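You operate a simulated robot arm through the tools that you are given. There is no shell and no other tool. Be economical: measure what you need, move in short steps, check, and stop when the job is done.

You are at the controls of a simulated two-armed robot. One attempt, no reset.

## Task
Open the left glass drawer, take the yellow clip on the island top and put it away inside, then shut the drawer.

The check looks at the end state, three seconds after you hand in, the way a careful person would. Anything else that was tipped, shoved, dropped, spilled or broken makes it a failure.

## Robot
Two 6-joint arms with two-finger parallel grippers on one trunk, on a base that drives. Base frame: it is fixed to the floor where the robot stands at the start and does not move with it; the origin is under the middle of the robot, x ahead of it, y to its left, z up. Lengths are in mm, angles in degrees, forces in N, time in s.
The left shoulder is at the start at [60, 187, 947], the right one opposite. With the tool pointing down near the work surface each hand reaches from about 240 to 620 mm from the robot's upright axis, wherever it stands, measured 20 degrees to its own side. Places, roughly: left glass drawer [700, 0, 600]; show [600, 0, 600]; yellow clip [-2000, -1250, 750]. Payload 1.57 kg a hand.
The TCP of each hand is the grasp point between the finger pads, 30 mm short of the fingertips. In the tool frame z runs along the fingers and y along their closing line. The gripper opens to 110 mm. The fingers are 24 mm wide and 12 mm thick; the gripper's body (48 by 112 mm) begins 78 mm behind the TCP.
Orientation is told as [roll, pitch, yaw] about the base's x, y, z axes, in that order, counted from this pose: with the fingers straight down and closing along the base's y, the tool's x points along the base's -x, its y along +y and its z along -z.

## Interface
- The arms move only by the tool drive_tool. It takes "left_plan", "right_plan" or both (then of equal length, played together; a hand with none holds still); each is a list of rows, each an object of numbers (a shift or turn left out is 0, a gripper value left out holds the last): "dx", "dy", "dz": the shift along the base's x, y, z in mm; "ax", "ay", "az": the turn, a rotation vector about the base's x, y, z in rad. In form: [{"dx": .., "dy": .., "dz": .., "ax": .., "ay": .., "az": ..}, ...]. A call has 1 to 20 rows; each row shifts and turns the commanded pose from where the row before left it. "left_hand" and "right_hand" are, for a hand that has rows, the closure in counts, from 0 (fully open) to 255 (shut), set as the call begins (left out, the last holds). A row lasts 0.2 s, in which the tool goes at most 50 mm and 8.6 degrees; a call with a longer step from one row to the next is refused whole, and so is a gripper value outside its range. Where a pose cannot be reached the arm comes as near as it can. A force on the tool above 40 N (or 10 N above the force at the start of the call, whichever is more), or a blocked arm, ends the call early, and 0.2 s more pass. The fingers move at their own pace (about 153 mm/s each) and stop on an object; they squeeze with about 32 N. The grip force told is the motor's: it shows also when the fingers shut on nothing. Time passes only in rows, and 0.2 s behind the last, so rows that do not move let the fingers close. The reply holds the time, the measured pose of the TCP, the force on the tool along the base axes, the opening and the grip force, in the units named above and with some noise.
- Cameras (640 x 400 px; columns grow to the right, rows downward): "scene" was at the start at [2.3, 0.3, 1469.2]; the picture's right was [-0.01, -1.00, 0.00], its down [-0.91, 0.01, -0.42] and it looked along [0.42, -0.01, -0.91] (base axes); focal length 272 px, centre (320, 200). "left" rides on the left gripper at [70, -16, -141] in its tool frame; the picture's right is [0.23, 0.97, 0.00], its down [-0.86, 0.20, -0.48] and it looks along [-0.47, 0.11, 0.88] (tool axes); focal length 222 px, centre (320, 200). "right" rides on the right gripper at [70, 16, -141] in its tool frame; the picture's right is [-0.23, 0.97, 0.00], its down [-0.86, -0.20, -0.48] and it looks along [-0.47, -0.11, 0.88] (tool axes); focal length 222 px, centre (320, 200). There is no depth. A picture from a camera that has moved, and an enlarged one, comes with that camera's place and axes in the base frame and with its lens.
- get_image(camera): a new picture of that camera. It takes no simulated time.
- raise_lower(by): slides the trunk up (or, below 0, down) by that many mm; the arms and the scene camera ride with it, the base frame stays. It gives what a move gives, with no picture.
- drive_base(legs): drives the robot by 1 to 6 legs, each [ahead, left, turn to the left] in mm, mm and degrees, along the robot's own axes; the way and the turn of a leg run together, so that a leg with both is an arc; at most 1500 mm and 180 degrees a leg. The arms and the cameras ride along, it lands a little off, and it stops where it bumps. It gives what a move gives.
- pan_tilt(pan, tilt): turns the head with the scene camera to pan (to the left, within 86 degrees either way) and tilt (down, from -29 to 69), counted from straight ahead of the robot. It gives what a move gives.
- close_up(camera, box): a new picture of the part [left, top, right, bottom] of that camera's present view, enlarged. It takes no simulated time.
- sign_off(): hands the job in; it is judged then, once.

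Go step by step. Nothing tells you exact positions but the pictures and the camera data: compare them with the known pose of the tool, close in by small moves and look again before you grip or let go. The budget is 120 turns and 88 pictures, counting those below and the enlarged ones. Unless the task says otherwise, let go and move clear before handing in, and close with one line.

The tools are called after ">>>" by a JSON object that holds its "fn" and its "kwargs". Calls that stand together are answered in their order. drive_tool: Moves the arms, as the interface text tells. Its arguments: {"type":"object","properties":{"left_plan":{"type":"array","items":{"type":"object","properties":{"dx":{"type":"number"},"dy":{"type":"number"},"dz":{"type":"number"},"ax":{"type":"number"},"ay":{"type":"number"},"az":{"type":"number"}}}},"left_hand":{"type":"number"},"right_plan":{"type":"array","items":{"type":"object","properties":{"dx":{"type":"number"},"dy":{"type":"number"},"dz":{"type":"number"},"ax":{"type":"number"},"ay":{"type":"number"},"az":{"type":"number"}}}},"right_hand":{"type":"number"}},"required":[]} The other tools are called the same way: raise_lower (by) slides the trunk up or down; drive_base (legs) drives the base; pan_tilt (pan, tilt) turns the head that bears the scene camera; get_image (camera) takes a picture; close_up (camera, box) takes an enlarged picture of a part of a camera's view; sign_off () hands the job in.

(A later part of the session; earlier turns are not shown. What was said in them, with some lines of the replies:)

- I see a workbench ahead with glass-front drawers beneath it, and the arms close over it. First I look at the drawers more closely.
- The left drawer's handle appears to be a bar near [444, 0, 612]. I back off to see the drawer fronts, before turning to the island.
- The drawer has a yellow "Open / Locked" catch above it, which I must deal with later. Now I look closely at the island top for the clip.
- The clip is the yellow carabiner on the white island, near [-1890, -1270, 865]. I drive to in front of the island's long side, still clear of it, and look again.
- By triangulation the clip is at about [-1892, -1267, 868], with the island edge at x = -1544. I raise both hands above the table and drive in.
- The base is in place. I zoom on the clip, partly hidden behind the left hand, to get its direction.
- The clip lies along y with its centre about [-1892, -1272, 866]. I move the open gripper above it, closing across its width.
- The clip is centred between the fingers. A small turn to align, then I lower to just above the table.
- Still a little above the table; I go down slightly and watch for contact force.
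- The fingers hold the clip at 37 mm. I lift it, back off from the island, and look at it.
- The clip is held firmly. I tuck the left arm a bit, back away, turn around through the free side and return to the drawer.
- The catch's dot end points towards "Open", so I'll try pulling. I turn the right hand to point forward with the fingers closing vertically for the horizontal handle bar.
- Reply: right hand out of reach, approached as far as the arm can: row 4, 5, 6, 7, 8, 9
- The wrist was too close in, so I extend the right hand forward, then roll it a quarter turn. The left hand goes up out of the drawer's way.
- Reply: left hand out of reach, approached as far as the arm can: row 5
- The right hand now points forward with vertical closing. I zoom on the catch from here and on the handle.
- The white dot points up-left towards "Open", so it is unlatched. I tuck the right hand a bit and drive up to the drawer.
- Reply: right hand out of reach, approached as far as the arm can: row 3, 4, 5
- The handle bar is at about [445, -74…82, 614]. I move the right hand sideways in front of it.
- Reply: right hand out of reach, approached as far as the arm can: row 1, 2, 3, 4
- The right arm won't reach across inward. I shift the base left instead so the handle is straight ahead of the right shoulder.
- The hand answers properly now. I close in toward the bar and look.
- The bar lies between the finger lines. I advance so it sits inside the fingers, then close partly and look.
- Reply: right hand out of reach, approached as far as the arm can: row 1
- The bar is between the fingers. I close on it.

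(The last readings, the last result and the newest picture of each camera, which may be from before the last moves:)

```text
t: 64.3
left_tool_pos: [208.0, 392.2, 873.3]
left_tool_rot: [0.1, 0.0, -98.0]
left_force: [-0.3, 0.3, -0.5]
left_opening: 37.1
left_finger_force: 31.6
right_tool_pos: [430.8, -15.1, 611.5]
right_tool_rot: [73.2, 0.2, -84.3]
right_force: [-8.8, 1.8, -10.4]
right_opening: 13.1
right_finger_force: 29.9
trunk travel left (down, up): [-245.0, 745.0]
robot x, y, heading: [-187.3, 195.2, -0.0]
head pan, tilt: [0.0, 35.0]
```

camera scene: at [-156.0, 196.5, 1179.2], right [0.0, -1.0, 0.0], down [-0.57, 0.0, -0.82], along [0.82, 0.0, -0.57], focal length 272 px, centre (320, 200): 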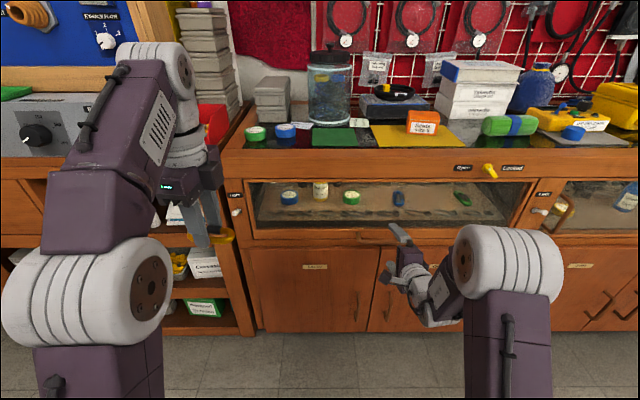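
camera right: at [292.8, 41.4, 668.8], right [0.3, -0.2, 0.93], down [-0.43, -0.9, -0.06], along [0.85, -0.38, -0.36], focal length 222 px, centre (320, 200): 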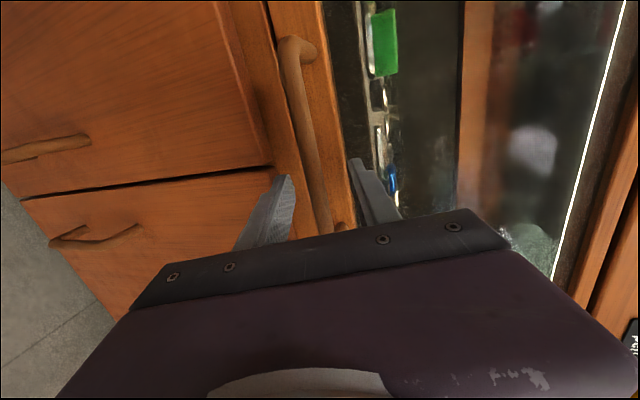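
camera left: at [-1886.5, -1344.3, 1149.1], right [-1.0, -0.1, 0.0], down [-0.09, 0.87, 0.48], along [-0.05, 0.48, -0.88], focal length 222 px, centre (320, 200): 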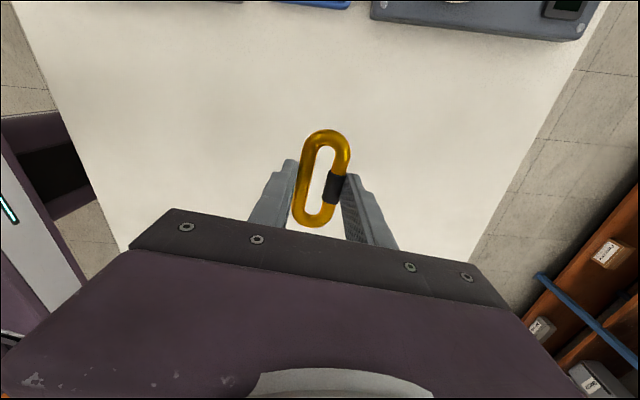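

Gripped at 13 mm. I pull gently by a small arm step to test that the drawer moves.

>>> {"fn": "drive_tool", "kwargs": {"right_plan": [{"dx": -5}, {"dx": -8}, {"dx": -10}, {"dx": -10}, {}]}}

>>> {"fn": "close_up", "kwargs": {"camera": "scene", "box": [230, 150, 510, 325]}}

```text
t: 65.5
left_tool_pos: [208.2, 392.9, 873.6]
left_tool_rot: [-0.1, 0.0, -97.9]
left_force: [-0.3, -0.2, -0.9]
left_opening: 36.9
left_finger_force: 31.7
right_tool_pos: [398.0, -16.5, 611.6]
right_tool_rot: [73.2, 0.3, -84.4]
right_force: [-1.2, 3.1, -19.4]
right_opening: 13.2
right_finger_force: 29.9
trunk travel left (down, up): [-245.0, 745.0]
robot x, y, heading: [-185.2, 195.5, -0.2]
head pan, tilt: [0.0, 35.0]
```

```text
2.29 times, centred on (370, 238) of scene
camera zoom: at [-153.5, 195.7, 1179.0], right [0.0, -1.0, 0.0], down [-0.58, 0.0, -0.82], along [0.82, 0.0, -0.58], focal length 622 px, centre (206, 114)
```

zoom: 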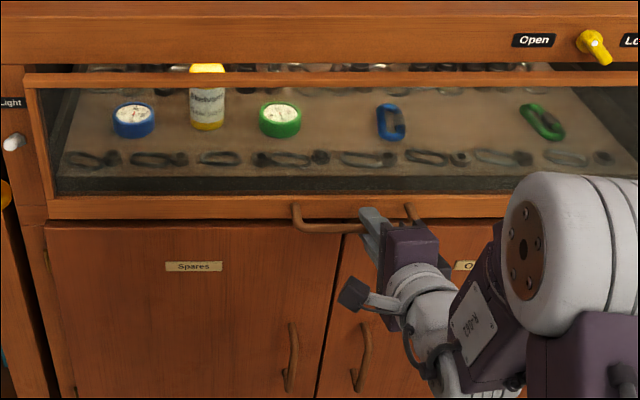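

The drawer slides open freely. I keep pulling slowly with the arm, easing the height a touch.

>>> {"fn": "drive_tool", "kwargs": {"right_plan": [{"dx": -8, "dz": -2}, {"dx": -10}, {"dx": -10}, {"dx": -10}, {"dx": -10}, {"dx": -10}, {"dx": -5}, {}]}}

>>> {"fn": "drive_base", "kwargs": {"legs": [[-120, 0, 0]]}}

>>> {"fn": "get_image", "kwargs": {"camera": "scene"}}

```text
t: 67.3
left_tool_pos: [207.5, 391.3, 873.7]
left_tool_rot: [0.1, 0.1, -98.1]
left_force: [1.1, 0.8, 0.0]
left_opening: 36.8
left_finger_force: 32.4
right_tool_pos: [334.5, -16.1, 611.7]
right_tool_rot: [73.5, 0.1, -85.0]
right_force: [1.2, -9.6, -3.0]
right_opening: 13.2
right_finger_force: 30.1
trunk travel left (down, up): [-245.0, 745.0]
robot x, y, heading: [-184.6, 195.8, -0.3]
head pan, tilt: [0.0, 35.0]
```

```text
t: 68.5
left_tool_pos: [88.8, 389.7, 873.5]
left_tool_rot: [0.2, 0.1, -98.1]
left_force: [0.0, -0.4, 0.2]
left_opening: 36.9
left_finger_force: 31.9
right_tool_pos: [216.4, -16.6, 611.1]
right_tool_rot: [73.5, 0.2, -84.9]
right_force: [-0.7, -20.9, 1.7]
right_opening: 13.0
right_finger_force: 29.8
trunk travel left (down, up): [-245.0, 745.0]
robot x, y, heading: [-301.8, 193.9, -0.2]
head pan, tilt: [0.0, 35.0]
```

```text
48 pictures are left
camera scene: at [-274.3, 194.1, 1179.2], right [0.0, -1.0, 0.0], down [-0.57, 0.0, -0.82], along [0.82, 0.0, -0.57], focal length 272 px, centre (320, 200)
```

scene: 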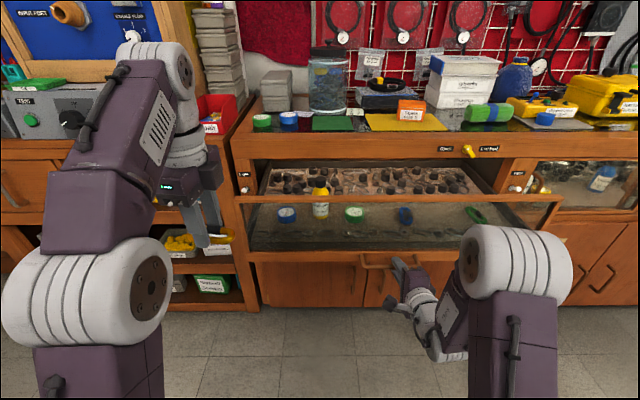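

The drawer is open about 215 mm. I zoom to see the free room inside.

>>> {"fn": "close_up", "kwargs": {"camera": "scene", "box": [230, 145, 510, 320]}}

```text
2.29 times, centred on (370, 232) of scene
camera zoom: at [-274.3, 194.1, 1179.2], right [0.0, -1.0, 0.0], down [-0.57, 0.0, -0.82], along [0.82, 0.0, -0.57], focal length 622 px, centre (206, 126)
```

zoom: 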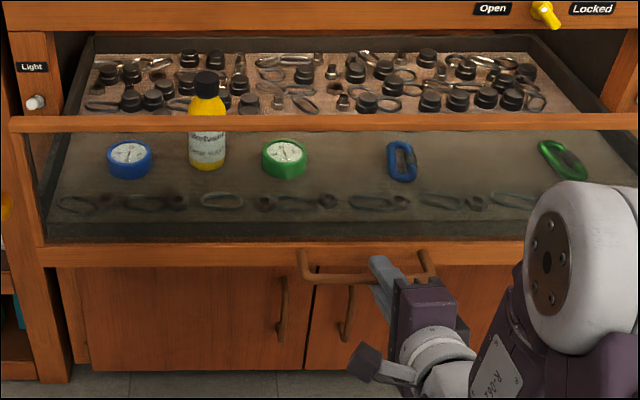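

There's free bare space between the compass and the blue clip, about [385, 5, 640]; the drawer front top is near z = 810. I release the handle, back off and raise everything.

>>> {"fn": "drive_tool", "kwargs": {"right_plan": [{}, {}, {}], "right_hand": 0}}

>>> {"fn": "drive_base", "kwargs": {"legs": [[-110, 0, 0]]}}

>>> {"fn": "raise_lower", "kwargs": {"by": 200}}

>>> {"fn": "drive_tool", "kwargs": {"right_plan": [{"dz": 40}, {"dz": 40}, {"dz": 40}, {"dz": 40}, {}], "right_hand": 255}}

>>> {"fn": "get_image", "kwargs": {"camera": "scene"}}

```text
t: 69.3
left_tool_pos: [89.0, 392.1, 872.9]
left_tool_rot: [0.1, 0.1, -98.1]
left_force: [0.1, 0.7, -0.4]
left_opening: 37.0
left_finger_force: 31.7
right_tool_pos: [217.4, -14.8, 611.1]
right_tool_rot: [73.4, 0.0, -84.9]
right_force: [0.0, 0.3, 0.4]
right_opening: 110.4
right_finger_force: 0.0
trunk travel left (down, up): [-245.0, 745.0]
robot x, y, heading: [-301.9, 196.4, -0.2]
head pan, tilt: [0.0, 35.0]
```

```text
t: 70.5
left_tool_pos: [-22.7, 392.2, 874.2]
left_tool_rot: [0.2, 0.0, -98.1]
left_force: [-0.3, 0.3, -1.4]
left_opening: 36.9
left_finger_force: 32.0
right_tool_pos: [105.0, -14.7, 611.8]
right_tool_rot: [73.5, 0.0, -85.0]
right_force: [0.1, 0.2, 0.1]
right_opening: 109.8
right_finger_force: 0.0
trunk travel left (down, up): [-245.0, 745.0]
robot x, y, heading: [-409.9, 195.5, -0.3]
head pan, tilt: [0.0, 35.0]
```

```text
t: 72.7
left_tool_pos: [-21.1, 391.7, 1074.6]
left_tool_rot: [0.1, 0.0, -98.1]
left_force: [-0.7, -0.9, 0.0]
left_opening: 37.0
left_finger_force: 31.7
right_tool_pos: [105.3, -15.2, 812.0]
right_tool_rot: [73.5, 0.1, -85.0]
right_force: [-1.0, -0.2, 0.0]
right_opening: 109.8
right_finger_force: 0.0
trunk travel left (down, up): [-445.0, 545.0]
robot x, y, heading: [-414.2, 194.0, -0.4]
head pan, tilt: [0.0, 35.0]
```

```text
t: 73.8
left_tool_pos: [-20.9, 391.2, 1072.8]
left_tool_rot: [0.0, 0.0, -98.1]
left_force: [0.2, 0.3, 0.1]
left_opening: 36.8
left_finger_force: 32.1
right_tool_pos: [105.9, -17.7, 972.0]
right_tool_rot: [73.4, 0.0, -85.0]
right_force: [0.8, 0.0, -0.5]
right_opening: 0.0
right_finger_force: 21.1
trunk travel left (down, up): [-445.0, 545.0]
robot x, y, heading: [-412.7, 196.1, -0.1]
head pan, tilt: [0.0, 35.0]
```

```text
46 pictures are left
camera scene: at [-383.6, 196.6, 1379.2], right [0.0, -1.0, 0.0], down [-0.57, 0.0, -0.82], along [0.82, 0.0, -0.57], focal length 272 px, centre (320, 200)
```

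scene: 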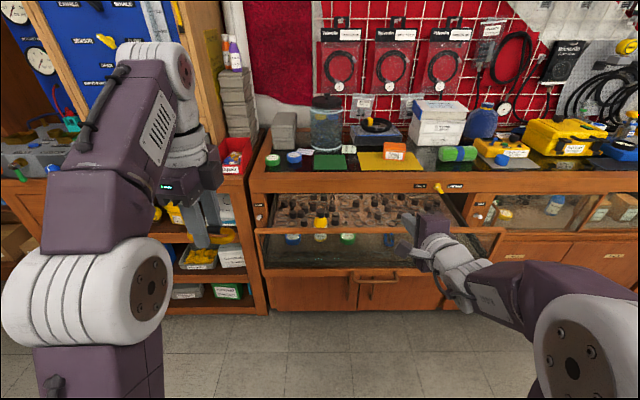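

Everything hangs clear. I move to the right and part of the way forward so the left hand faces the open drawer, and look in from above.

>>> {"fn": "drive_base", "kwargs": {"legs": [[0, -371, 0], [190, 0, 0]]}}

>>> {"fn": "pan_tilt", "kwargs": {"pan": 0, "tilt": 45}}

>>> {"fn": "get_image", "kwargs": {"camera": "scene"}}

```text
t: 77.3
left_tool_pos: [168.1, 25.3, 1072.8]
left_tool_rot: [0.0, -0.1, -98.2]
left_force: [0.5, 0.0, 0.0]
left_opening: 36.7
left_finger_force: 32.1
right_tool_pos: [294.3, -382.5, 972.2]
right_tool_rot: [73.4, 0.0, -85.0]
right_force: [0.9, 1.0, 0.1]
right_opening: 0.2
right_finger_force: 21.1
trunk travel left (down, up): [-445.0, 545.0]
robot x, y, heading: [-227.2, -175.5, -0.4]
head pan, tilt: [0.0, 35.0]
```

```text
t: 78.1
left_tool_pos: [166.4, 24.3, 1073.7]
left_tool_rot: [0.2, 0.0, -98.2]
left_force: [0.1, 0.1, -0.2]
left_opening: 36.9
left_finger_force: 32.2
right_tool_pos: [294.1, -382.6, 972.4]
right_tool_rot: [73.4, 0.0, -85.1]
right_force: [0.2, 0.4, 0.4]
right_opening: 0.1
right_finger_force: 21.1
trunk travel left (down, up): [-445.0, 545.0]
robot x, y, heading: [-223.5, -169.7, -0.3]
head pan, tilt: [0.0, 45.0]
```

```text
45 pictures are left
camera scene: at [-203.6, -169.9, 1364.4], right [0.0, -1.0, 0.0], down [-0.71, 0.0, -0.71], along [0.71, 0.0, -0.71], focal length 272 px, centre (320, 200)
```

scene: 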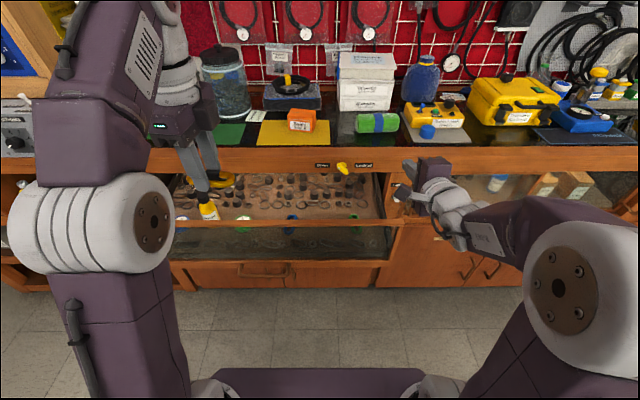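

I advance a bit more, then bring the left hand over the drawer and inspect with its own camera.

>>> {"fn": "drive_base", "kwargs": {"legs": [[110, 0, 0.3]]}}

>>> {"fn": "drive_tool", "kwargs": {"left_plan": [{"dx": 35, "dy": -6, "dz": -20}, {"dx": 35, "dy": -6, "dz": -20}, {"dx": 35, "dy": -6, "dz": -20}, {"dz": -20}]}}

>>> {"fn": "get_image", "kwargs": {"camera": "left"}}

>>> {"fn": "get_image", "kwargs": {"camera": "scene"}}

```text
t: 79.2
left_tool_pos: [275.1, 27.8, 1072.8]
left_tool_rot: [0.1, 0.1, -97.8]
left_force: [0.4, 0.1, 0.1]
left_opening: 37.0
left_finger_force: 31.6
right_tool_pos: [405.3, -379.7, 972.4]
right_tool_rot: [73.5, -0.1, -84.7]
right_force: [0.8, 1.1, 0.7]
right_opening: 0.0
right_finger_force: 21.3
trunk travel left (down, up): [-445.0, 545.0]
robot x, y, heading: [-116.9, -172.5, 0.2]
head pan, tilt: [0.0, 45.0]
```

```text
t: 80.2
left_tool_pos: [365.5, 10.6, 987.6]
left_tool_rot: [0.2, 0.1, -97.7]
left_force: [0.0, 0.6, -0.3]
left_opening: 36.6
left_finger_force: 31.9
left hand out of reach, approached as far as the arm can: row 3
right_tool_pos: [402.8, -378.9, 972.4]
right_tool_rot: [73.5, 0.0, -84.6]
right_force: [-0.2, -0.3, 0.3]
right_opening: 0.0
right_finger_force: 20.7
trunk travel left (down, up): [-445.0, 545.0]
robot x, y, heading: [-114.8, -170.8, 0.6]
head pan, tilt: [0.0, 45.0]
```

```text
44 pictures are left
camera left: at [358.7, 81.3, 1128.5], right [1.0, 0.09, 0.0], down [0.08, -0.87, 0.48], along [0.05, -0.48, -0.88], focal length 222 px, centre (320, 200)
```

left: 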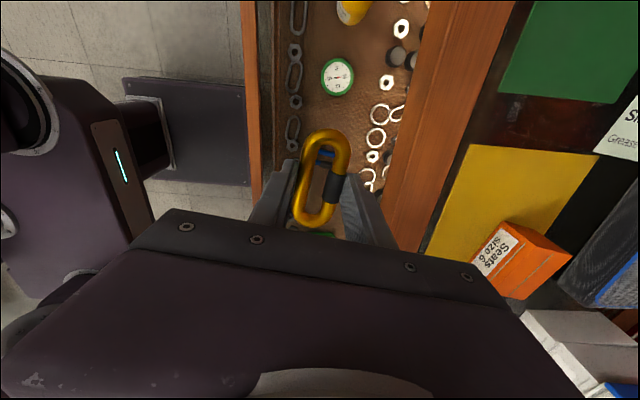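

```text
43 pictures are left
camera scene: at [-94.9, -169.8, 1364.4], right [0.0, -1.0, 0.0], down [-0.71, 0.0, -0.71], along [0.71, 0.0, -0.71], focal length 272 px, centre (320, 200)
```

scene: 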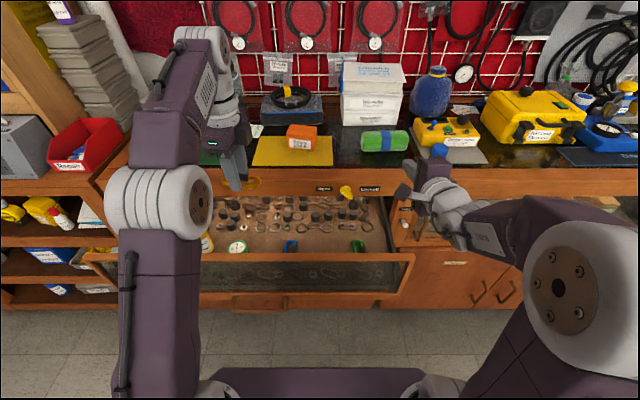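

The gap between the drawer front and the bench face is x ≈ 300–474. The widest bare spot is between the blue and green clips (y ≈ -175), so I shift the base right.

>>> {"fn": "drive_base", "kwargs": {"legs": [[0, -180, -0.4]]}}

>>> {"fn": "get_image", "kwargs": {"camera": "left"}}

>>> {"fn": "get_image", "kwargs": {"camera": "scene"}}

```text
t: 81.8
left_tool_pos: [366.7, -176.5, 987.1]
left_tool_rot: [0.2, 0.1, -98.1]
left_force: [-0.1, -0.2, -0.2]
left_opening: 36.9
left_finger_force: 32.2
right_tool_pos: [402.8, -566.3, 971.6]
right_tool_rot: [73.6, 0.2, -85.2]
right_force: [-0.1, -0.4, -0.5]
right_opening: 0.1
right_finger_force: 21.4
trunk travel left (down, up): [-445.0, 545.0]
robot x, y, heading: [-115.7, -352.5, -0.3]
head pan, tilt: [0.0, 45.0]
```

```text
42 pictures are left
camera left: at [361.0, -105.2, 1128.8], right [1.0, 0.09, 0.0], down [0.07, -0.88, 0.48], along [0.04, -0.48, -0.88], focal length 222 px, centre (320, 200)
```

left: 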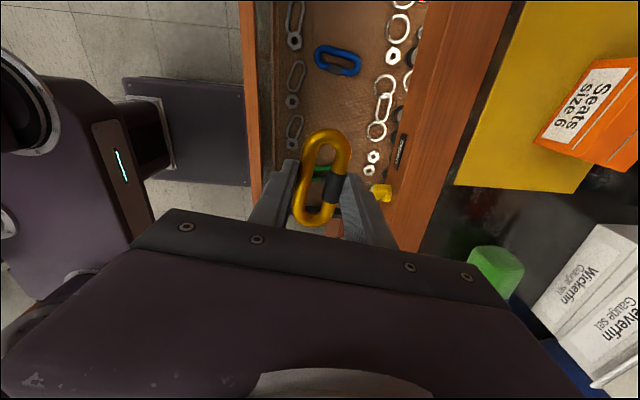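

```text
41 pictures are left
camera scene: at [-94.1, -353.2, 1364.4], right [0.0, -1.0, 0.0], down [-0.71, 0.0, -0.71], along [0.71, 0.0, -0.71], focal length 272 px, centre (320, 200)
```

scene: 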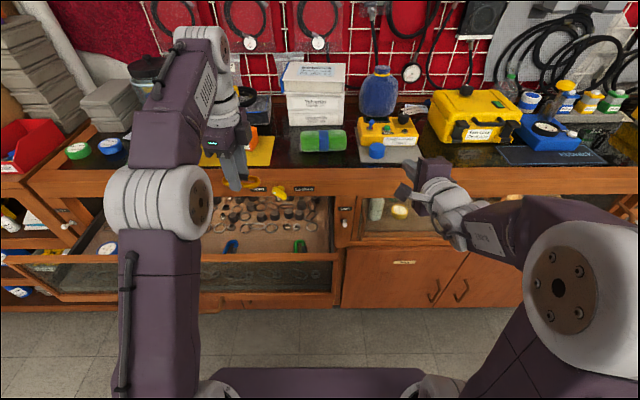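

The catch sits at y ≈ -238, so I aim at [385, -150]. I centre there and lower in stages.

>>> {"fn": "drive_tool", "kwargs": {"left_plan": [{"dx": 9, "dy": 13}, {"dx": 9, "dy": 13}, {"dz": -35}, {"dz": -35}, {"dz": -35}, {"dz": -35}]}}

>>> {"fn": "get_image", "kwargs": {"camera": "left"}}

>>> {"fn": "close_up", "kwargs": {"camera": "scene", "box": [130, 110, 370, 260]}}

```text
t: 83.2
left_tool_pos: [385.1, -148.8, 845.8]
left_tool_rot: [0.2, 0.0, -98.2]
left_force: [1.7, -0.3, -0.9]
left_opening: 36.8
left_finger_force: 31.9
right_tool_pos: [403.2, -565.6, 970.3]
right_tool_rot: [73.4, 0.0, -85.0]
right_force: [-0.4, -0.3, -0.6]
right_opening: 0.0
right_finger_force: 21.2
trunk travel left (down, up): [-445.0, 545.0]
robot x, y, heading: [-114.4, -352.1, -0.2]
head pan, tilt: [0.0, 45.0]
```

```text
40 pictures are left
camera left: at [379.2, -77.4, 987.4], right [1.0, 0.09, 0.0], down [0.07, -0.87, 0.48], along [0.04, -0.48, -0.88], focal length 222 px, centre (320, 200)
```

left: 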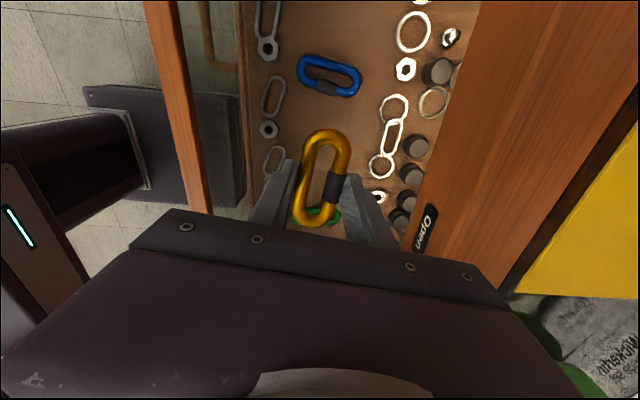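

```text
2.67 times, centred on (250, 185) of scene
camera zoom: at [-93.4, -351.8, 1364.4], right [0.0, -1.0, 0.0], down [-0.71, 0.0, -0.71], along [0.71, 0.0, -0.71], focal length 726 px, centre (507, 240)
```

zoom: 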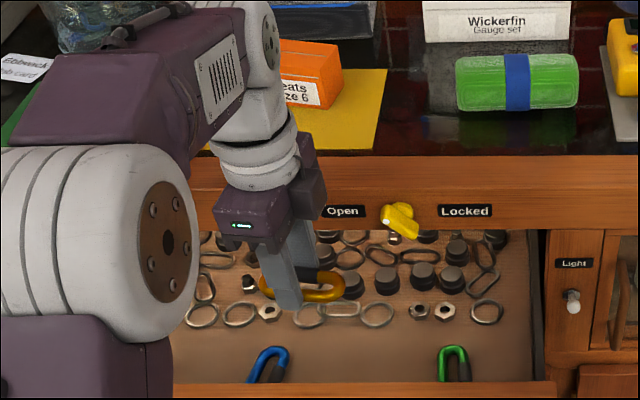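

There is clearance all round. I continue down in steps, checking the forearm against the drawer front.

>>> {"fn": "drive_tool", "kwargs": {"left_plan": [{"dz": -30}, {"dz": -30}, {"dz": -30}]}}

>>> {"fn": "get_image", "kwargs": {"camera": "left"}}

>>> {"fn": "get_image", "kwargs": {"camera": "scene"}}

```text
t: 84.0
left_tool_pos: [386.6, -149.5, 756.1]
left_tool_rot: [-0.1, 0.0, -98.2]
left_force: [-0.6, 0.5, -0.5]
left_opening: 36.8
left_finger_force: 32.2
right_tool_pos: [404.2, -565.6, 971.2]
right_tool_rot: [73.5, 0.0, -85.1]
right_force: [0.5, 0.4, -0.4]
right_opening: 0.0
right_finger_force: 21.3
trunk travel left (down, up): [-445.0, 545.0]
robot x, y, heading: [-116.8, -352.5, -0.2]
head pan, tilt: [0.0, 45.0]
```

```text
38 pictures are left
camera left: at [379.6, -77.7, 897.0], right [1.0, 0.09, 0.0], down [0.07, -0.87, 0.48], along [0.04, -0.48, -0.88], focal length 222 px, centre (320, 200)
```

left: 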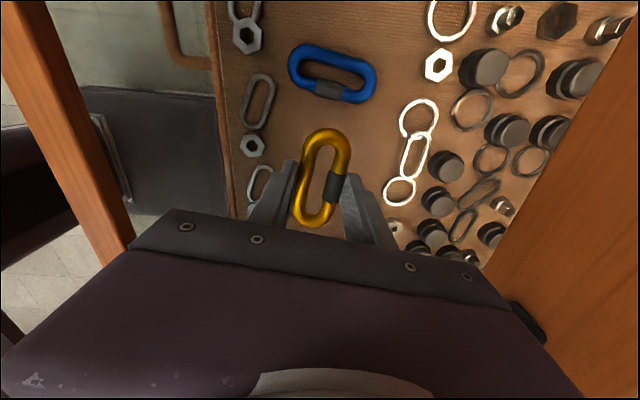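

```text
37 pictures are left
camera scene: at [-93.4, -351.7, 1364.4], right [0.0, -1.0, 0.0], down [-0.71, 0.0, -0.71], along [0.71, 0.0, -0.71], focal length 272 px, centre (320, 200)
```

scene: 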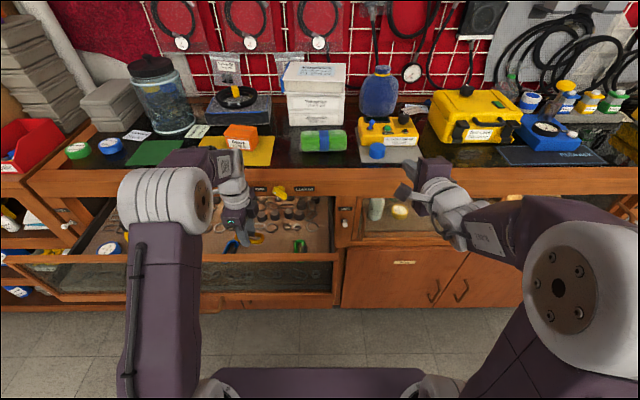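

The elbow will hang fairly low over the drawer front, so I raise the trunk 110 mm to keep more room, then go down with the arm.

>>> {"fn": "raise_lower", "kwargs": {"by": 110}}

>>> {"fn": "drive_tool", "kwargs": {"left_plan": [{"dz": -30}, {"dz": -30}, {"dz": -30}, {"dz": -30}, {"dz": -20}, {}]}}

>>> {"fn": "get_image", "kwargs": {"camera": "left"}}

>>> {"fn": "get_image", "kwargs": {"camera": "scene"}}

```text
t: 85.4
left_tool_pos: [385.0, -149.4, 866.1]
left_tool_rot: [0.1, 0.0, -98.3]
left_force: [-0.6, -0.8, -0.7]
left_opening: 36.8
left_finger_force: 31.9
right_tool_pos: [403.3, -565.4, 1081.5]
right_tool_rot: [73.5, 0.0, -85.1]
right_force: [0.0, -0.1, -0.6]
right_opening: 0.2
right_finger_force: 21.1
trunk travel left (down, up): [-555.0, 435.0]
robot x, y, heading: [-118.9, -355.2, -0.4]
head pan, tilt: [0.0, 45.0]
```

```text
t: 86.8
left_tool_pos: [385.6, -148.6, 726.4]
left_tool_rot: [0.1, 0.1, -98.2]
left_force: [0.6, 0.3, -0.9]
left_opening: 36.9
left_finger_force: 32.3
right_tool_pos: [402.7, -566.2, 1081.3]
right_tool_rot: [73.5, 0.0, -85.1]
right_force: [1.2, 0.7, 0.4]
right_opening: 0.0
right_finger_force: 21.4
trunk travel left (down, up): [-555.0, 435.0]
robot x, y, heading: [-117.1, -353.8, -0.3]
head pan, tilt: [0.0, 45.0]
```

```text
36 pictures are left
camera left: at [379.1, -77.9, 867.6], right [1.0, 0.09, 0.0], down [0.07, -0.87, 0.48], along [0.04, -0.48, -0.88], focal length 222 px, centre (320, 200)
```

left: 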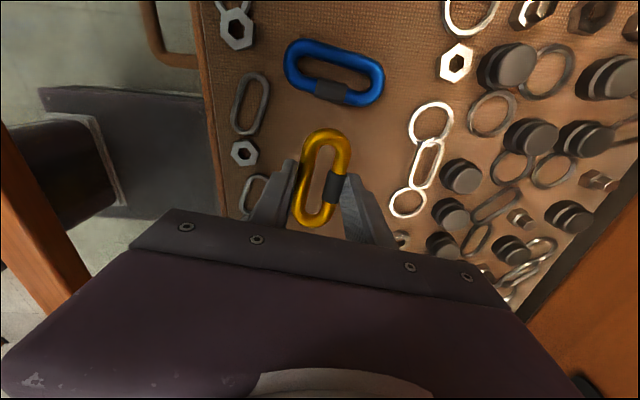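

```text
35 pictures are left
camera scene: at [-94.3, -352.0, 1474.4], right [0.0, -1.0, 0.0], down [-0.71, 0.0, -0.71], along [0.71, 0.0, -0.71], focal length 272 px, centre (320, 200)
```

scene: 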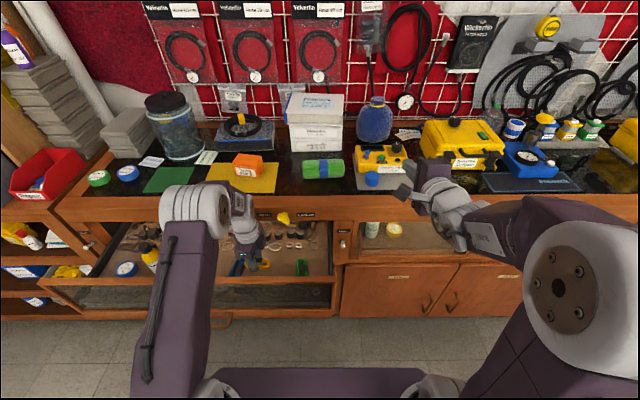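

Nearing the pad; I lower slowly in small rows and watch the force.

>>> {"fn": "drive_tool", "kwargs": {"left_plan": [{"dz": -4}, {"dz": -4}, {"dz": -4}, {"dz": -4}, {"dz": -3}]}}

>>> {"fn": "get_image", "kwargs": {"camera": "left"}}

>>> {"fn": "close_up", "kwargs": {"camera": "scene", "box": [200, 220, 320, 295]}}

```text
t: 88.0
left_tool_pos: [385.9, -148.8, 708.6]
left_tool_rot: [0.2, 0.0, -98.3]
left_force: [-0.3, 0.0, -1.2]
left_opening: 37.0
left_finger_force: 32.0
right_tool_pos: [402.3, -565.5, 1081.0]
right_tool_rot: [73.5, 0.0, -85.2]
right_force: [0.6, 0.5, 0.2]
right_opening: 0.2
right_finger_force: 21.2
trunk travel left (down, up): [-555.0, 435.0]
robot x, y, heading: [-120.3, -349.9, -0.3]
head pan, tilt: [0.0, 45.0]
```

```text
34 pictures are left
camera left: at [379.0, -77.9, 848.5], right [1.0, 0.09, 0.0], down [0.07, -0.87, 0.48], along [0.04, -0.48, -0.88], focal length 222 px, centre (320, 200)
```

left: 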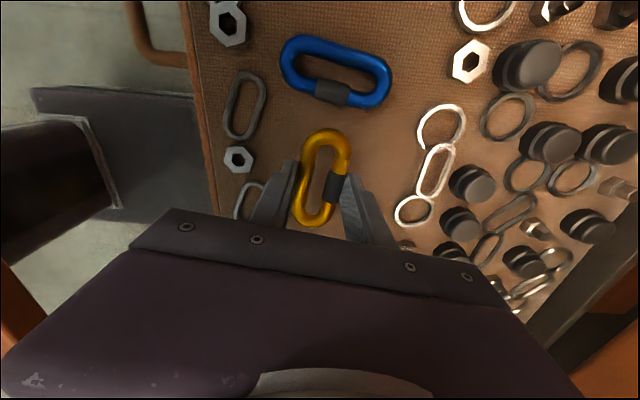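

```text
5.33 times, centred on (260, 258) of scene
camera zoom: at [-94.0, -351.9, 1474.4], right [0.0, -1.0, 0.0], down [-0.71, 0.0, -0.71], along [0.71, 0.0, -0.71], focal length 1452 px, centre (640, -107)
```

zoom: 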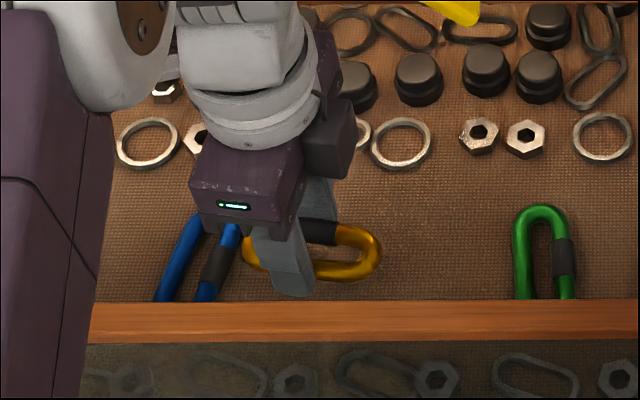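

No contact yet; the pad is lower. I continue down slowly.

>>> {"fn": "drive_tool", "kwargs": {"left_plan": [{"dz": -4}, {"dz": -4}, {"dz": -4}, {"dz": -3}]}}

>>> {"fn": "get_image", "kwargs": {"camera": "left"}}

>>> {"fn": "close_up", "kwargs": {"camera": "scene", "box": [200, 220, 320, 295]}}

```text
t: 89.0
left_tool_pos: [385.5, -148.0, 692.4]
left_tool_rot: [0.2, 0.0, -98.2]
left_force: [0.2, 0.0, -0.1]
left_opening: 36.9
left_finger_force: 31.9
right_tool_pos: [402.4, -564.3, 1081.6]
right_tool_rot: [73.6, 0.0, -85.2]
right_force: [-0.6, 0.6, 0.8]
right_opening: 0.0
right_finger_force: 21.4
trunk travel left (down, up): [-555.0, 435.0]
robot x, y, heading: [-116.9, -352.4, -0.3]
head pan, tilt: [0.0, 45.0]
```

```text
32 pictures are left
camera left: at [379.1, -78.1, 834.0], right [1.0, 0.09, 0.0], down [0.07, -0.87, 0.48], along [0.04, -0.48, -0.88], focal length 222 px, centre (320, 200)
```

left: 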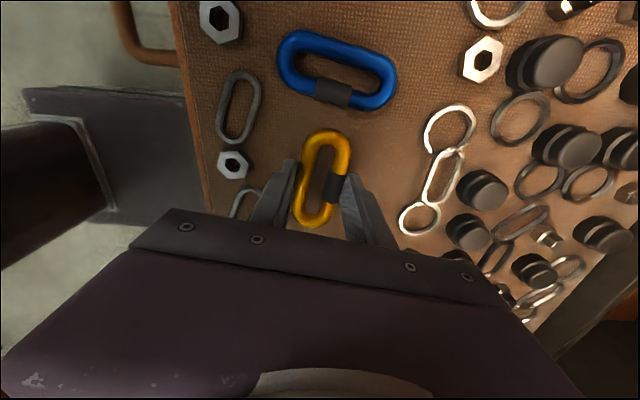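

```text
5.33 times, centred on (260, 258) of scene
camera zoom: at [-94.0, -351.9, 1474.4], right [0.0, -1.0, 0.0], down [-0.71, 0.0, -0.71], along [0.71, 0.0, -0.71], focal length 1452 px, centre (640, -107)
```

zoom: 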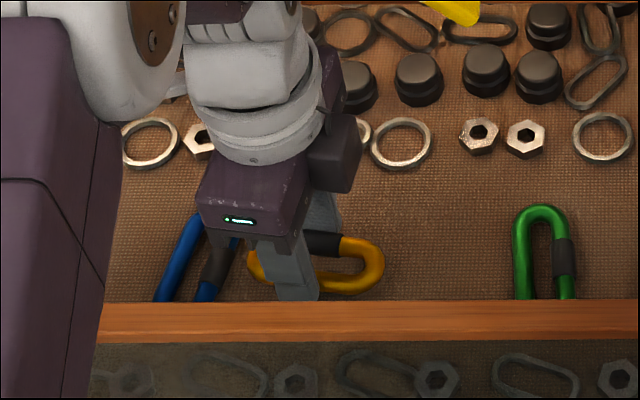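

>>> {"fn": "drive_tool", "kwargs": {"left_plan": [{"dz": -3}, {"dz": -3}, {"dz": -2}, {"dz": -2}, {}]}}

>>> {"fn": "get_image", "kwargs": {"camera": "left"}}

```text
t: 90.2
left_tool_pos: [385.1, -148.5, 682.8]
left_tool_rot: [0.2, 0.0, -98.3]
left_force: [0.2, -0.5, -0.4]
left_opening: 36.9
left_finger_force: 31.6
right_tool_pos: [402.3, -565.8, 1082.4]
right_tool_rot: [73.4, 0.0, -85.0]
right_force: [0.6, 0.2, 0.5]
right_opening: 0.0
right_finger_force: 20.7
trunk travel left (down, up): [-555.0, 435.0]
robot x, y, heading: [-118.4, -354.9, -0.1]
head pan, tilt: [0.0, 45.0]
```

```text
30 pictures are left
camera left: at [379.2, -77.9, 823.7], right [1.0, 0.09, 0.0], down [0.07, -0.87, 0.48], along [0.04, -0.48, -0.88], focal length 222 px, centre (320, 200)
```

left: 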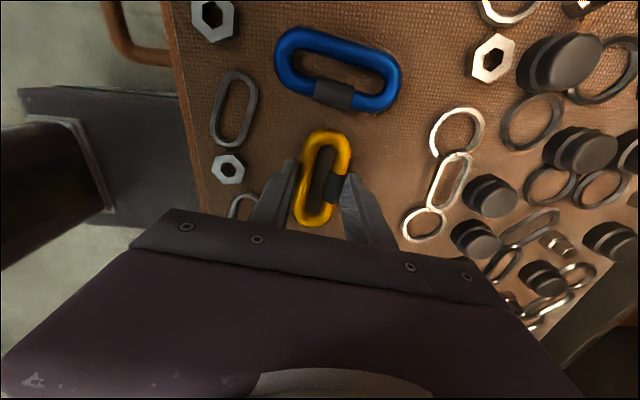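

>>> {"fn": "drive_tool", "kwargs": {"left_plan": [{"dz": -2}, {"dz": -2}, {"dz": -2}, {"dz": -2}, {}]}}

>>> {"fn": "close_up", "kwargs": {"camera": "scene", "box": [225, 245, 289, 285]}}

```text
t: 91.4
left_tool_pos: [385.4, -149.3, 676.1]
left_tool_rot: [0.4, 0.1, -98.2]
left_force: [-0.4, 2.7, 19.2]
left_opening: 36.9
left_finger_force: 31.8
right_tool_pos: [401.8, -566.5, 1083.1]
right_tool_rot: [73.6, 0.1, -85.1]
right_force: [-0.5, 0.2, 0.0]
right_opening: 0.2
right_finger_force: 21.5
trunk travel left (down, up): [-555.0, 435.0]
robot x, y, heading: [-121.0, -353.8, -0.1]
head pan, tilt: [0.0, 45.0]
```

```text
10.00 times, centred on (257, 265) of scene
camera zoom: at [-96.9, -352.7, 1474.7], right [0.0, -1.0, 0.0], down [-0.71, 0.0, -0.71], along [0.71, 0.0, -0.71], focal length 2722 px, centre (950, -450)
```

zoom: 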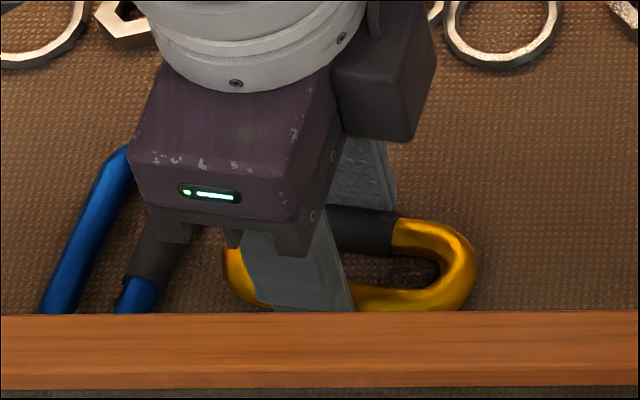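

Contact with the pad at z ≈ 676 (19 N). I ease up 1 mm and open the fingers a little way.

>>> {"fn": "drive_tool", "kwargs": {"left_plan": [{"dz": 1}, {}, {}], "left_hand": 95}}

>>> {"fn": "drive_tool", "kwargs": {"left_plan": [{"dz": 10}, {"dz": 20}, {"dz": 30}]}}

>>> {"fn": "get_image", "kwargs": {"camera": "left"}}

```text
t: 92.2
left_tool_pos: [384.5, -148.6, 673.6]
left_tool_rot: [0.1, 0.1, -98.2]
left_force: [0.6, 0.1, -0.3]
left_opening: 68.9
left_finger_force: 0.0
right_tool_pos: [402.6, -565.1, 1080.9]
right_tool_rot: [73.4, 0.0, -85.1]
right_force: [-0.1, 0.4, -0.2]
right_opening: 0.0
right_finger_force: 21.1
trunk travel left (down, up): [-555.0, 435.0]
robot x, y, heading: [-116.2, -354.8, -0.7]
head pan, tilt: [0.0, 45.0]
```

```text
t: 93.0
left_tool_pos: [384.8, -148.7, 735.1]
left_tool_rot: [0.2, -0.1, -98.1]
left_force: [0.6, 0.1, 0.8]
left_opening: 69.0
left_finger_force: 0.0
right_tool_pos: [401.9, -566.5, 1081.3]
right_tool_rot: [73.5, 0.0, -85.2]
right_force: [-0.2, -0.4, 0.2]
right_opening: 0.0
right_finger_force: 21.7
trunk travel left (down, up): [-555.0, 435.0]
robot x, y, heading: [-118.7, -352.6, -0.1]
head pan, tilt: [0.0, 45.0]
```

```text
28 pictures are left
camera left: at [378.4, -77.5, 877.0], right [1.0, 0.09, 0.0], down [0.07, -0.88, 0.48], along [0.04, -0.48, -0.88], focal length 222 px, centre (320, 200)
```

left: 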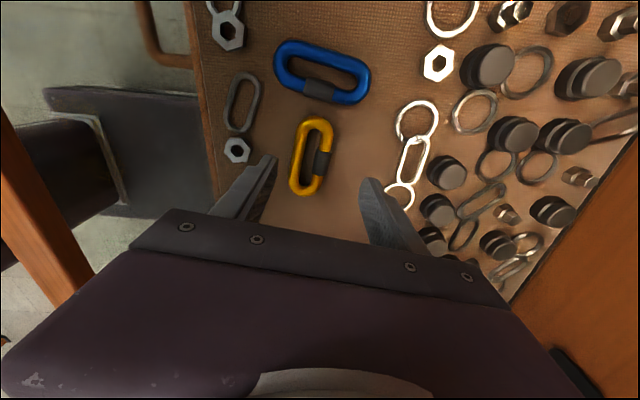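

The yellow clip lies flat and free between the others. I lift the hand clear and back the robot away.

>>> {"fn": "drive_tool", "kwargs": {"left_plan": [{"dz": 45}, {"dz": 45}, {"dz": 45}, {"dz": 45}, {"dz": 45}, {"dz": 40}, {}]}}

>>> {"fn": "drive_base", "kwargs": {"legs": [[-294, 0, 0], [0, 549, 0.3]]}}

>>> {"fn": "get_image", "kwargs": {"camera": "scene"}}

```text
t: 94.6
left_tool_pos: [386.0, -148.0, 1000.1]
left_tool_rot: [0.2, 0.0, -98.1]
left_force: [1.0, 1.0, -0.4]
left_opening: 68.8
left_finger_force: 0.1
right_tool_pos: [403.5, -565.4, 1082.2]
right_tool_rot: [73.4, 0.0, -85.1]
right_force: [0.8, -0.4, 0.3]
right_opening: 0.4
right_finger_force: 21.1
trunk travel left (down, up): [-555.0, 435.0]
robot x, y, heading: [-116.9, -357.2, -0.3]
head pan, tilt: [0.0, 45.0]
```

```text
t: 99.4
left_tool_pos: [90.0, 407.6, 1001.0]
left_tool_rot: [0.2, 0.0, -97.7]
left_force: [0.3, -0.3, 0.3]
left_opening: 68.9
left_finger_force: 0.1
right_tool_pos: [111.4, -9.6, 1081.4]
right_tool_rot: [73.4, 0.0, -84.6]
right_force: [0.2, -0.1, -0.6]
right_opening: 0.0
right_finger_force: 21.2
trunk travel left (down, up): [-555.0, 435.0]
robot x, y, heading: [-408.3, 197.4, 0.1]
head pan, tilt: [0.0, 45.0]
```

```text
27 pictures are left
camera scene: at [-387.0, 201.3, 1474.4], right [0.0, -1.0, 0.0], down [-0.71, 0.0, -0.71], along [0.71, 0.0, -0.71], focal length 272 px, centre (320, 200)
```

scene: 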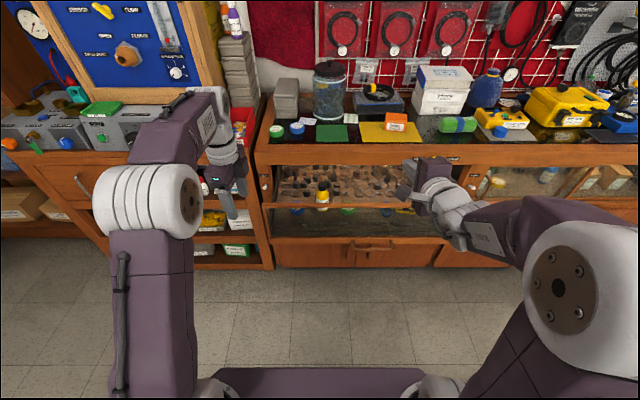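

I tuck the left hand back, lower the trunk and bring the right hand down to handle height with fingers open.

>>> {"fn": "drive_tool", "kwargs": {"left_plan": [{"dx": -40, "dz": 20}, {"dx": -40, "dz": 20}, {"dx": -25, "dz": 20}]}}

>>> {"fn": "raise_lower", "kwargs": {"by": -310}}

>>> {"fn": "drive_tool", "kwargs": {"right_plan": [{"dz": -40}, {"dz": -40}, {"dz": -40}, {"dz": -40}, {}], "right_hand": 0, "left_plan": [{"dz": 30}, {"dz": 30}, {"dz": 20}, {}, {}]}}

>>> {"fn": "get_image", "kwargs": {"camera": "right"}}

>>> {"fn": "get_image", "kwargs": {"camera": "scene"}}

```text
t: 100.2
left_tool_pos: [-15.2, 406.7, 1059.7]
left_tool_rot: [0.3, 0.2, -97.7]
left_force: [0.4, 0.2, 1.4]
left_opening: 69.2
left_finger_force: 0.0
right_tool_pos: [110.3, -9.3, 1083.0]
right_tool_rot: [73.5, 0.0, -84.7]
right_force: [0.0, 0.0, -1.3]
right_opening: 0.0
right_finger_force: 21.4
trunk travel left (down, up): [-555.0, 435.0]
robot x, y, heading: [-414.1, 199.1, 0.2]
head pan, tilt: [0.0, 45.0]
```

```text
t: 103.3
left_tool_pos: [-15.7, 407.1, 749.8]
left_tool_rot: [0.2, 0.0, -97.8]
left_force: [-0.2, -0.5, 0.8]
left_opening: 69.2
left_finger_force: 0.1
right_tool_pos: [110.2, -9.4, 771.7]
right_tool_rot: [73.4, -0.1, -84.7]
right_force: [0.1, -0.2, 0.1]
right_opening: 0.0
right_finger_force: 21.3
trunk travel left (down, up): [-245.0, 745.0]
robot x, y, heading: [-412.8, 197.6, 0.1]
head pan, tilt: [0.0, 45.0]
```

```text
t: 104.5
left_tool_pos: [-14.8, 406.4, 832.3]
left_tool_rot: [0.2, -0.1, -97.9]
left_force: [0.4, 0.1, -0.9]
left_opening: 69.0
left_finger_force: 0.0
right_tool_pos: [112.3, -8.3, 612.2]
right_tool_rot: [73.5, 0.0, -84.7]
right_force: [1.1, 0.1, -0.6]
right_opening: 109.9
right_finger_force: 0.2
trunk travel left (down, up): [-245.0, 745.0]
robot x, y, heading: [-414.0, 195.9, 0.2]
head pan, tilt: [0.0, 45.0]
```

```text
26 pictures are left
camera right: at [-26.1, 48.6, 665.9], right [0.3, -0.2, 0.93], down [-0.43, -0.9, -0.06], along [0.85, -0.39, -0.35], focal length 222 px, centre (320, 200)
```

right: 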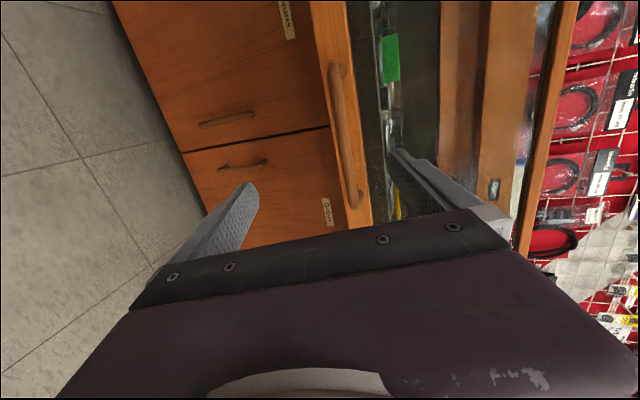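

```text
25 pictures are left
camera scene: at [-387.1, 201.0, 1164.4], right [0.0, -1.0, 0.0], down [-0.71, 0.0, -0.71], along [0.71, 0.0, -0.71], focal length 272 px, centre (320, 200)
```

scene: 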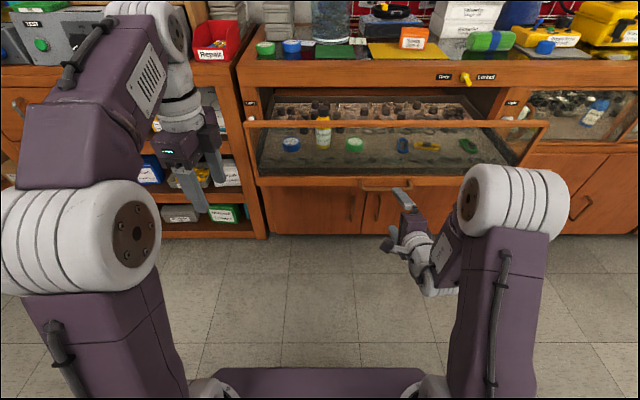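

The handle is straight ahead. I drive forward so that the bar comes between the fingers as before, and grip.

>>> {"fn": "drive_base", "kwargs": {"legs": [[104, -3, 0]]}}

>>> {"fn": "drive_tool", "kwargs": {"right_plan": [{}, {}], "right_hand": 150}}

>>> {"fn": "get_image", "kwargs": {"camera": "right"}}

```text
t: 105.6
left_tool_pos: [91.3, 403.3, 830.9]
left_tool_rot: [0.1, -0.1, -97.9]
left_force: [-1.1, 0.7, -0.3]
left_opening: 68.8
left_finger_force: 0.1
right_tool_pos: [216.7, -12.9, 611.1]
right_tool_rot: [73.5, 0.0, -84.7]
right_force: [0.9, 0.3, -0.3]
right_opening: 110.0
right_finger_force: 0.1
trunk travel left (down, up): [-245.0, 745.0]
robot x, y, heading: [-306.0, 196.0, 0.2]
head pan, tilt: [0.0, 45.0]
```

```text
t: 106.2
left_tool_pos: [91.8, 402.8, 830.9]
left_tool_rot: [0.2, 0.0, -97.9]
left_force: [0.2, -0.3, 1.3]
left_opening: 68.9
left_finger_force: 0.1
right_tool_pos: [216.9, -12.1, 611.5]
right_tool_rot: [73.5, 0.0, -84.7]
right_force: [0.0, -0.3, 0.1]
right_opening: 45.2
right_finger_force: 0.0
trunk travel left (down, up): [-245.0, 745.0]
robot x, y, heading: [-305.4, 197.2, -0.1]
head pan, tilt: [0.0, 45.0]
```

```text
24 pictures are left
camera right: at [78.8, 45.5, 666.2], right [0.3, -0.2, 0.93], down [-0.43, -0.9, -0.06], along [0.85, -0.39, -0.35], focal length 222 px, centre (320, 200)
```

right: 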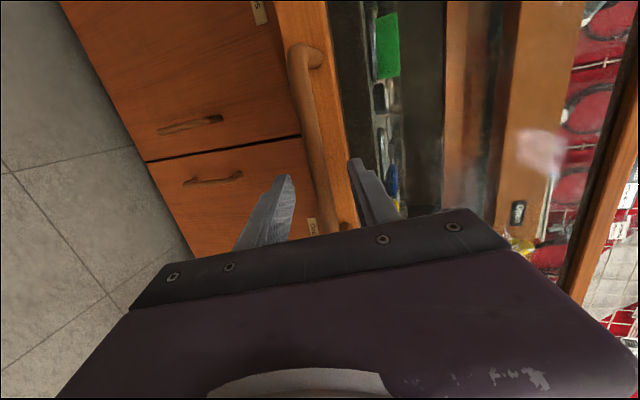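

The bar is between the fingers. I grip and push the drawer in by driving forward in two stages.

>>> {"fn": "drive_tool", "kwargs": {"right_plan": [{}, {}, {}], "right_hand": 255}}

>>> {"fn": "drive_base", "kwargs": {"legs": [[100, 0, 0]]}}

>>> {"fn": "drive_base", "kwargs": {"legs": [[90, 0, 0]]}}

>>> {"fn": "get_image", "kwargs": {"camera": "scene"}}

```text
t: 107.0
left_tool_pos: [89.8, 403.4, 832.9]
left_tool_rot: [0.2, -0.1, -97.9]
left_force: [-0.6, 0.2, 0.4]
left_opening: 68.9
left_finger_force: 0.1
right_tool_pos: [216.4, -11.9, 613.2]
right_tool_rot: [73.7, 0.0, -84.7]
right_force: [1.8, 0.4, 11.4]
right_opening: 13.1
right_finger_force: 30.1
trunk travel left (down, up): [-245.0, 745.0]
robot x, y, heading: [-310.9, 197.2, -0.0]
head pan, tilt: [0.0, 45.0]
```

```text
t: 108.2
left_tool_pos: [189.9, 403.8, 831.6]
left_tool_rot: [0.2, 0.0, -97.9]
left_force: [0.1, 0.8, 0.0]
left_opening: 69.1
left_finger_force: 0.1
right_tool_pos: [315.9, -12.0, 612.3]
right_tool_rot: [73.7, 0.0, -84.7]
right_force: [1.4, 1.1, 17.6]
right_opening: 13.0
right_finger_force: 30.0
trunk travel left (down, up): [-245.0, 745.0]
robot x, y, heading: [-208.0, 197.8, 0.0]
head pan, tilt: [0.0, 45.0]
```

```text
t: 109.3
left_tool_pos: [279.9, 403.6, 832.3]
left_tool_rot: [0.2, 0.1, -97.8]
left_force: [-0.3, 0.8, -1.0]
left_opening: 69.0
left_finger_force: 0.1
right_tool_pos: [406.7, -11.9, 612.7]
right_tool_rot: [73.7, 0.1, -84.8]
right_force: [0.7, 7.6, 8.1]
right_opening: 13.1
right_finger_force: 29.9
trunk travel left (down, up): [-245.0, 745.0]
robot x, y, heading: [-113.0, 198.6, 0.0]
head pan, tilt: [0.0, 45.0]
```

```text
23 pictures are left
camera scene: at [-91.9, 199.5, 1164.5], right [0.0, -1.0, 0.0], down [-0.71, 0.0, -0.71], along [0.71, 0.0, -0.71], focal length 272 px, centre (320, 200)
```

scene: 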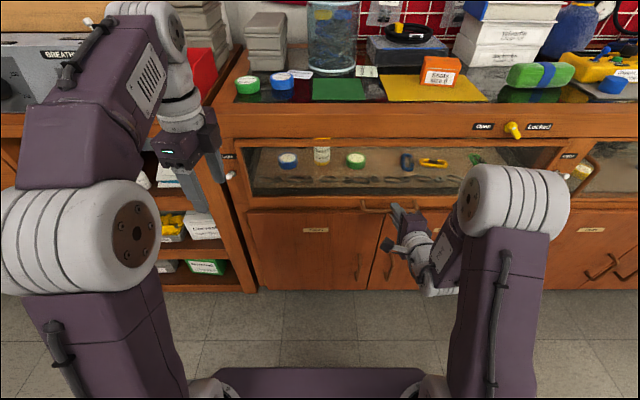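

About 25 mm remain. I push the rest with the arm in small steps until it meets its stop.

>>> {"fn": "drive_tool", "kwargs": {"right_plan": [{"dx": 6}, {"dx": 6}, {"dx": 5}, {"dx": 4}, {"dx": 3}, {"dx": 2}, {"dx": 2}, {}]}}

>>> {"fn": "close_up", "kwargs": {"camera": "scene", "box": [210, 110, 530, 310]}}

```text
t: 111.1
left_tool_pos: [280.5, 402.9, 832.8]
left_tool_rot: [0.1, 0.2, -97.9]
left_force: [0.2, -0.7, 0.3]
left_opening: 69.0
left_finger_force: 0.1
right_tool_pos: [432.8, -12.5, 610.9]
right_tool_rot: [73.4, 0.2, -84.5]
right_force: [-27.6, 1.6, -13.0]
right_opening: 13.0
right_finger_force: 29.3
trunk travel left (down, up): [-245.0, 745.0]
robot x, y, heading: [-115.7, 194.9, 0.2]
head pan, tilt: [0.0, 45.0]
```

```text
2.00 times, centred on (370, 210) of scene
camera zoom: at [-92.8, 197.7, 1164.2], right [0.0, -1.0, 0.0], down [-0.71, 0.0, -0.71], along [0.71, 0.0, -0.71], focal length 544 px, centre (220, 180)
```

zoom: 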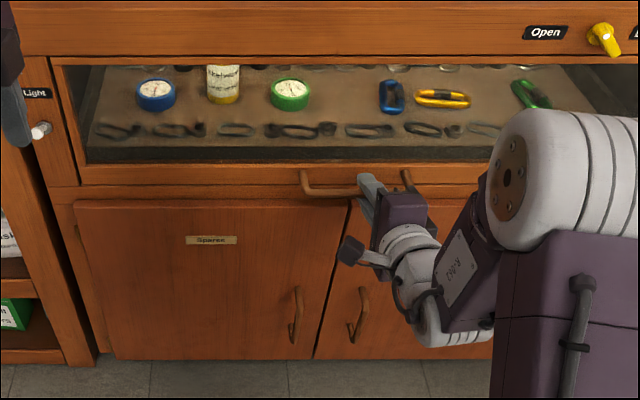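

The drawer is against its stop with the yellow clip inside. I release the handle, back straight off, and check.

>>> {"fn": "drive_tool", "kwargs": {"right_plan": [{}, {}, {}], "right_hand": 0}}

>>> {"fn": "drive_base", "kwargs": {"legs": [[-350, 0, 0]]}}

>>> {"fn": "get_image", "kwargs": {"camera": "scene"}}

>>> {"fn": "close_up", "kwargs": {"camera": "scene", "box": [240, 60, 480, 210]}}

```text
t: 111.9
left_tool_pos: [281.8, 403.5, 831.3]
left_tool_rot: [0.2, -0.1, -97.9]
left_force: [-0.3, 0.7, 0.8]
left_opening: 69.0
left_finger_force: 0.0
right_tool_pos: [435.1, -12.1, 611.8]
right_tool_rot: [73.7, 0.1, -84.4]
right_force: [-6.1, 1.0, -7.2]
right_opening: 102.8
right_finger_force: 0.0
trunk travel left (down, up): [-245.0, 745.0]
robot x, y, heading: [-117.5, 193.4, 0.1]
head pan, tilt: [0.0, 45.0]
```

```text
t: 114.1
left_tool_pos: [-65.4, 402.1, 831.1]
left_tool_rot: [0.2, 0.0, -97.8]
left_force: [0.1, 0.0, 0.0]
left_opening: 68.9
left_finger_force: 0.1
right_tool_pos: [89.4, -12.4, 612.4]
right_tool_rot: [73.7, 0.1, -84.6]
right_force: [-0.4, -1.1, 0.1]
right_opening: 110.1
right_finger_force: 0.1
trunk travel left (down, up): [-245.0, 745.0]
robot x, y, heading: [-459.7, 197.4, -0.1]
head pan, tilt: [0.0, 45.0]
```

```text
21 pictures are left
camera scene: at [-438.5, 198.3, 1164.4], right [0.0, -1.0, 0.0], down [-0.71, 0.0, -0.71], along [0.71, 0.0, -0.71], focal length 272 px, centre (320, 200)
```

scene: 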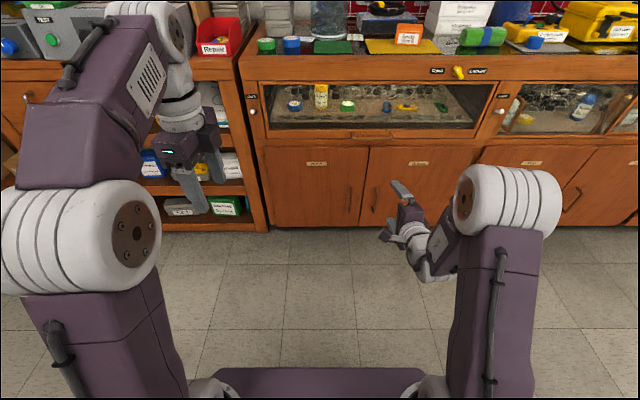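

```text
2.67 times, centred on (360, 135) of scene
camera zoom: at [-438.5, 198.3, 1164.4], right [0.0, -1.0, 0.0], down [-0.71, 0.0, -0.71], along [0.71, 0.0, -0.71], focal length 726 px, centre (213, 373)
```

zoom: 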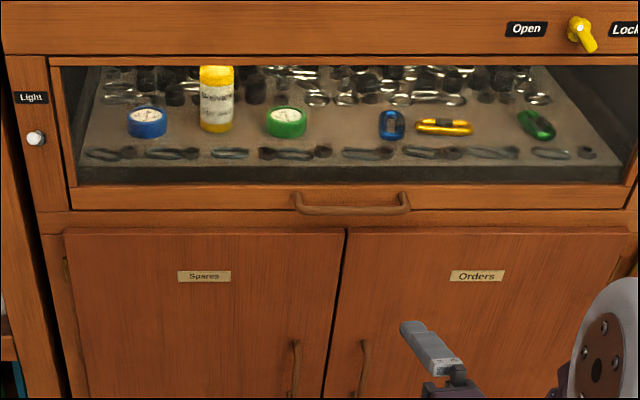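

The drawer is flush and shut, with the yellow clip inside. The bottle still stands, nothing else has moved, and both hands are clear, so I hand in.

>>> {"fn": "sign_off", "kwargs": {}}

```text
The job is handed in.
```

The yellow clip is inside the left glass drawer, the drawer is shut, and the job is handed in.
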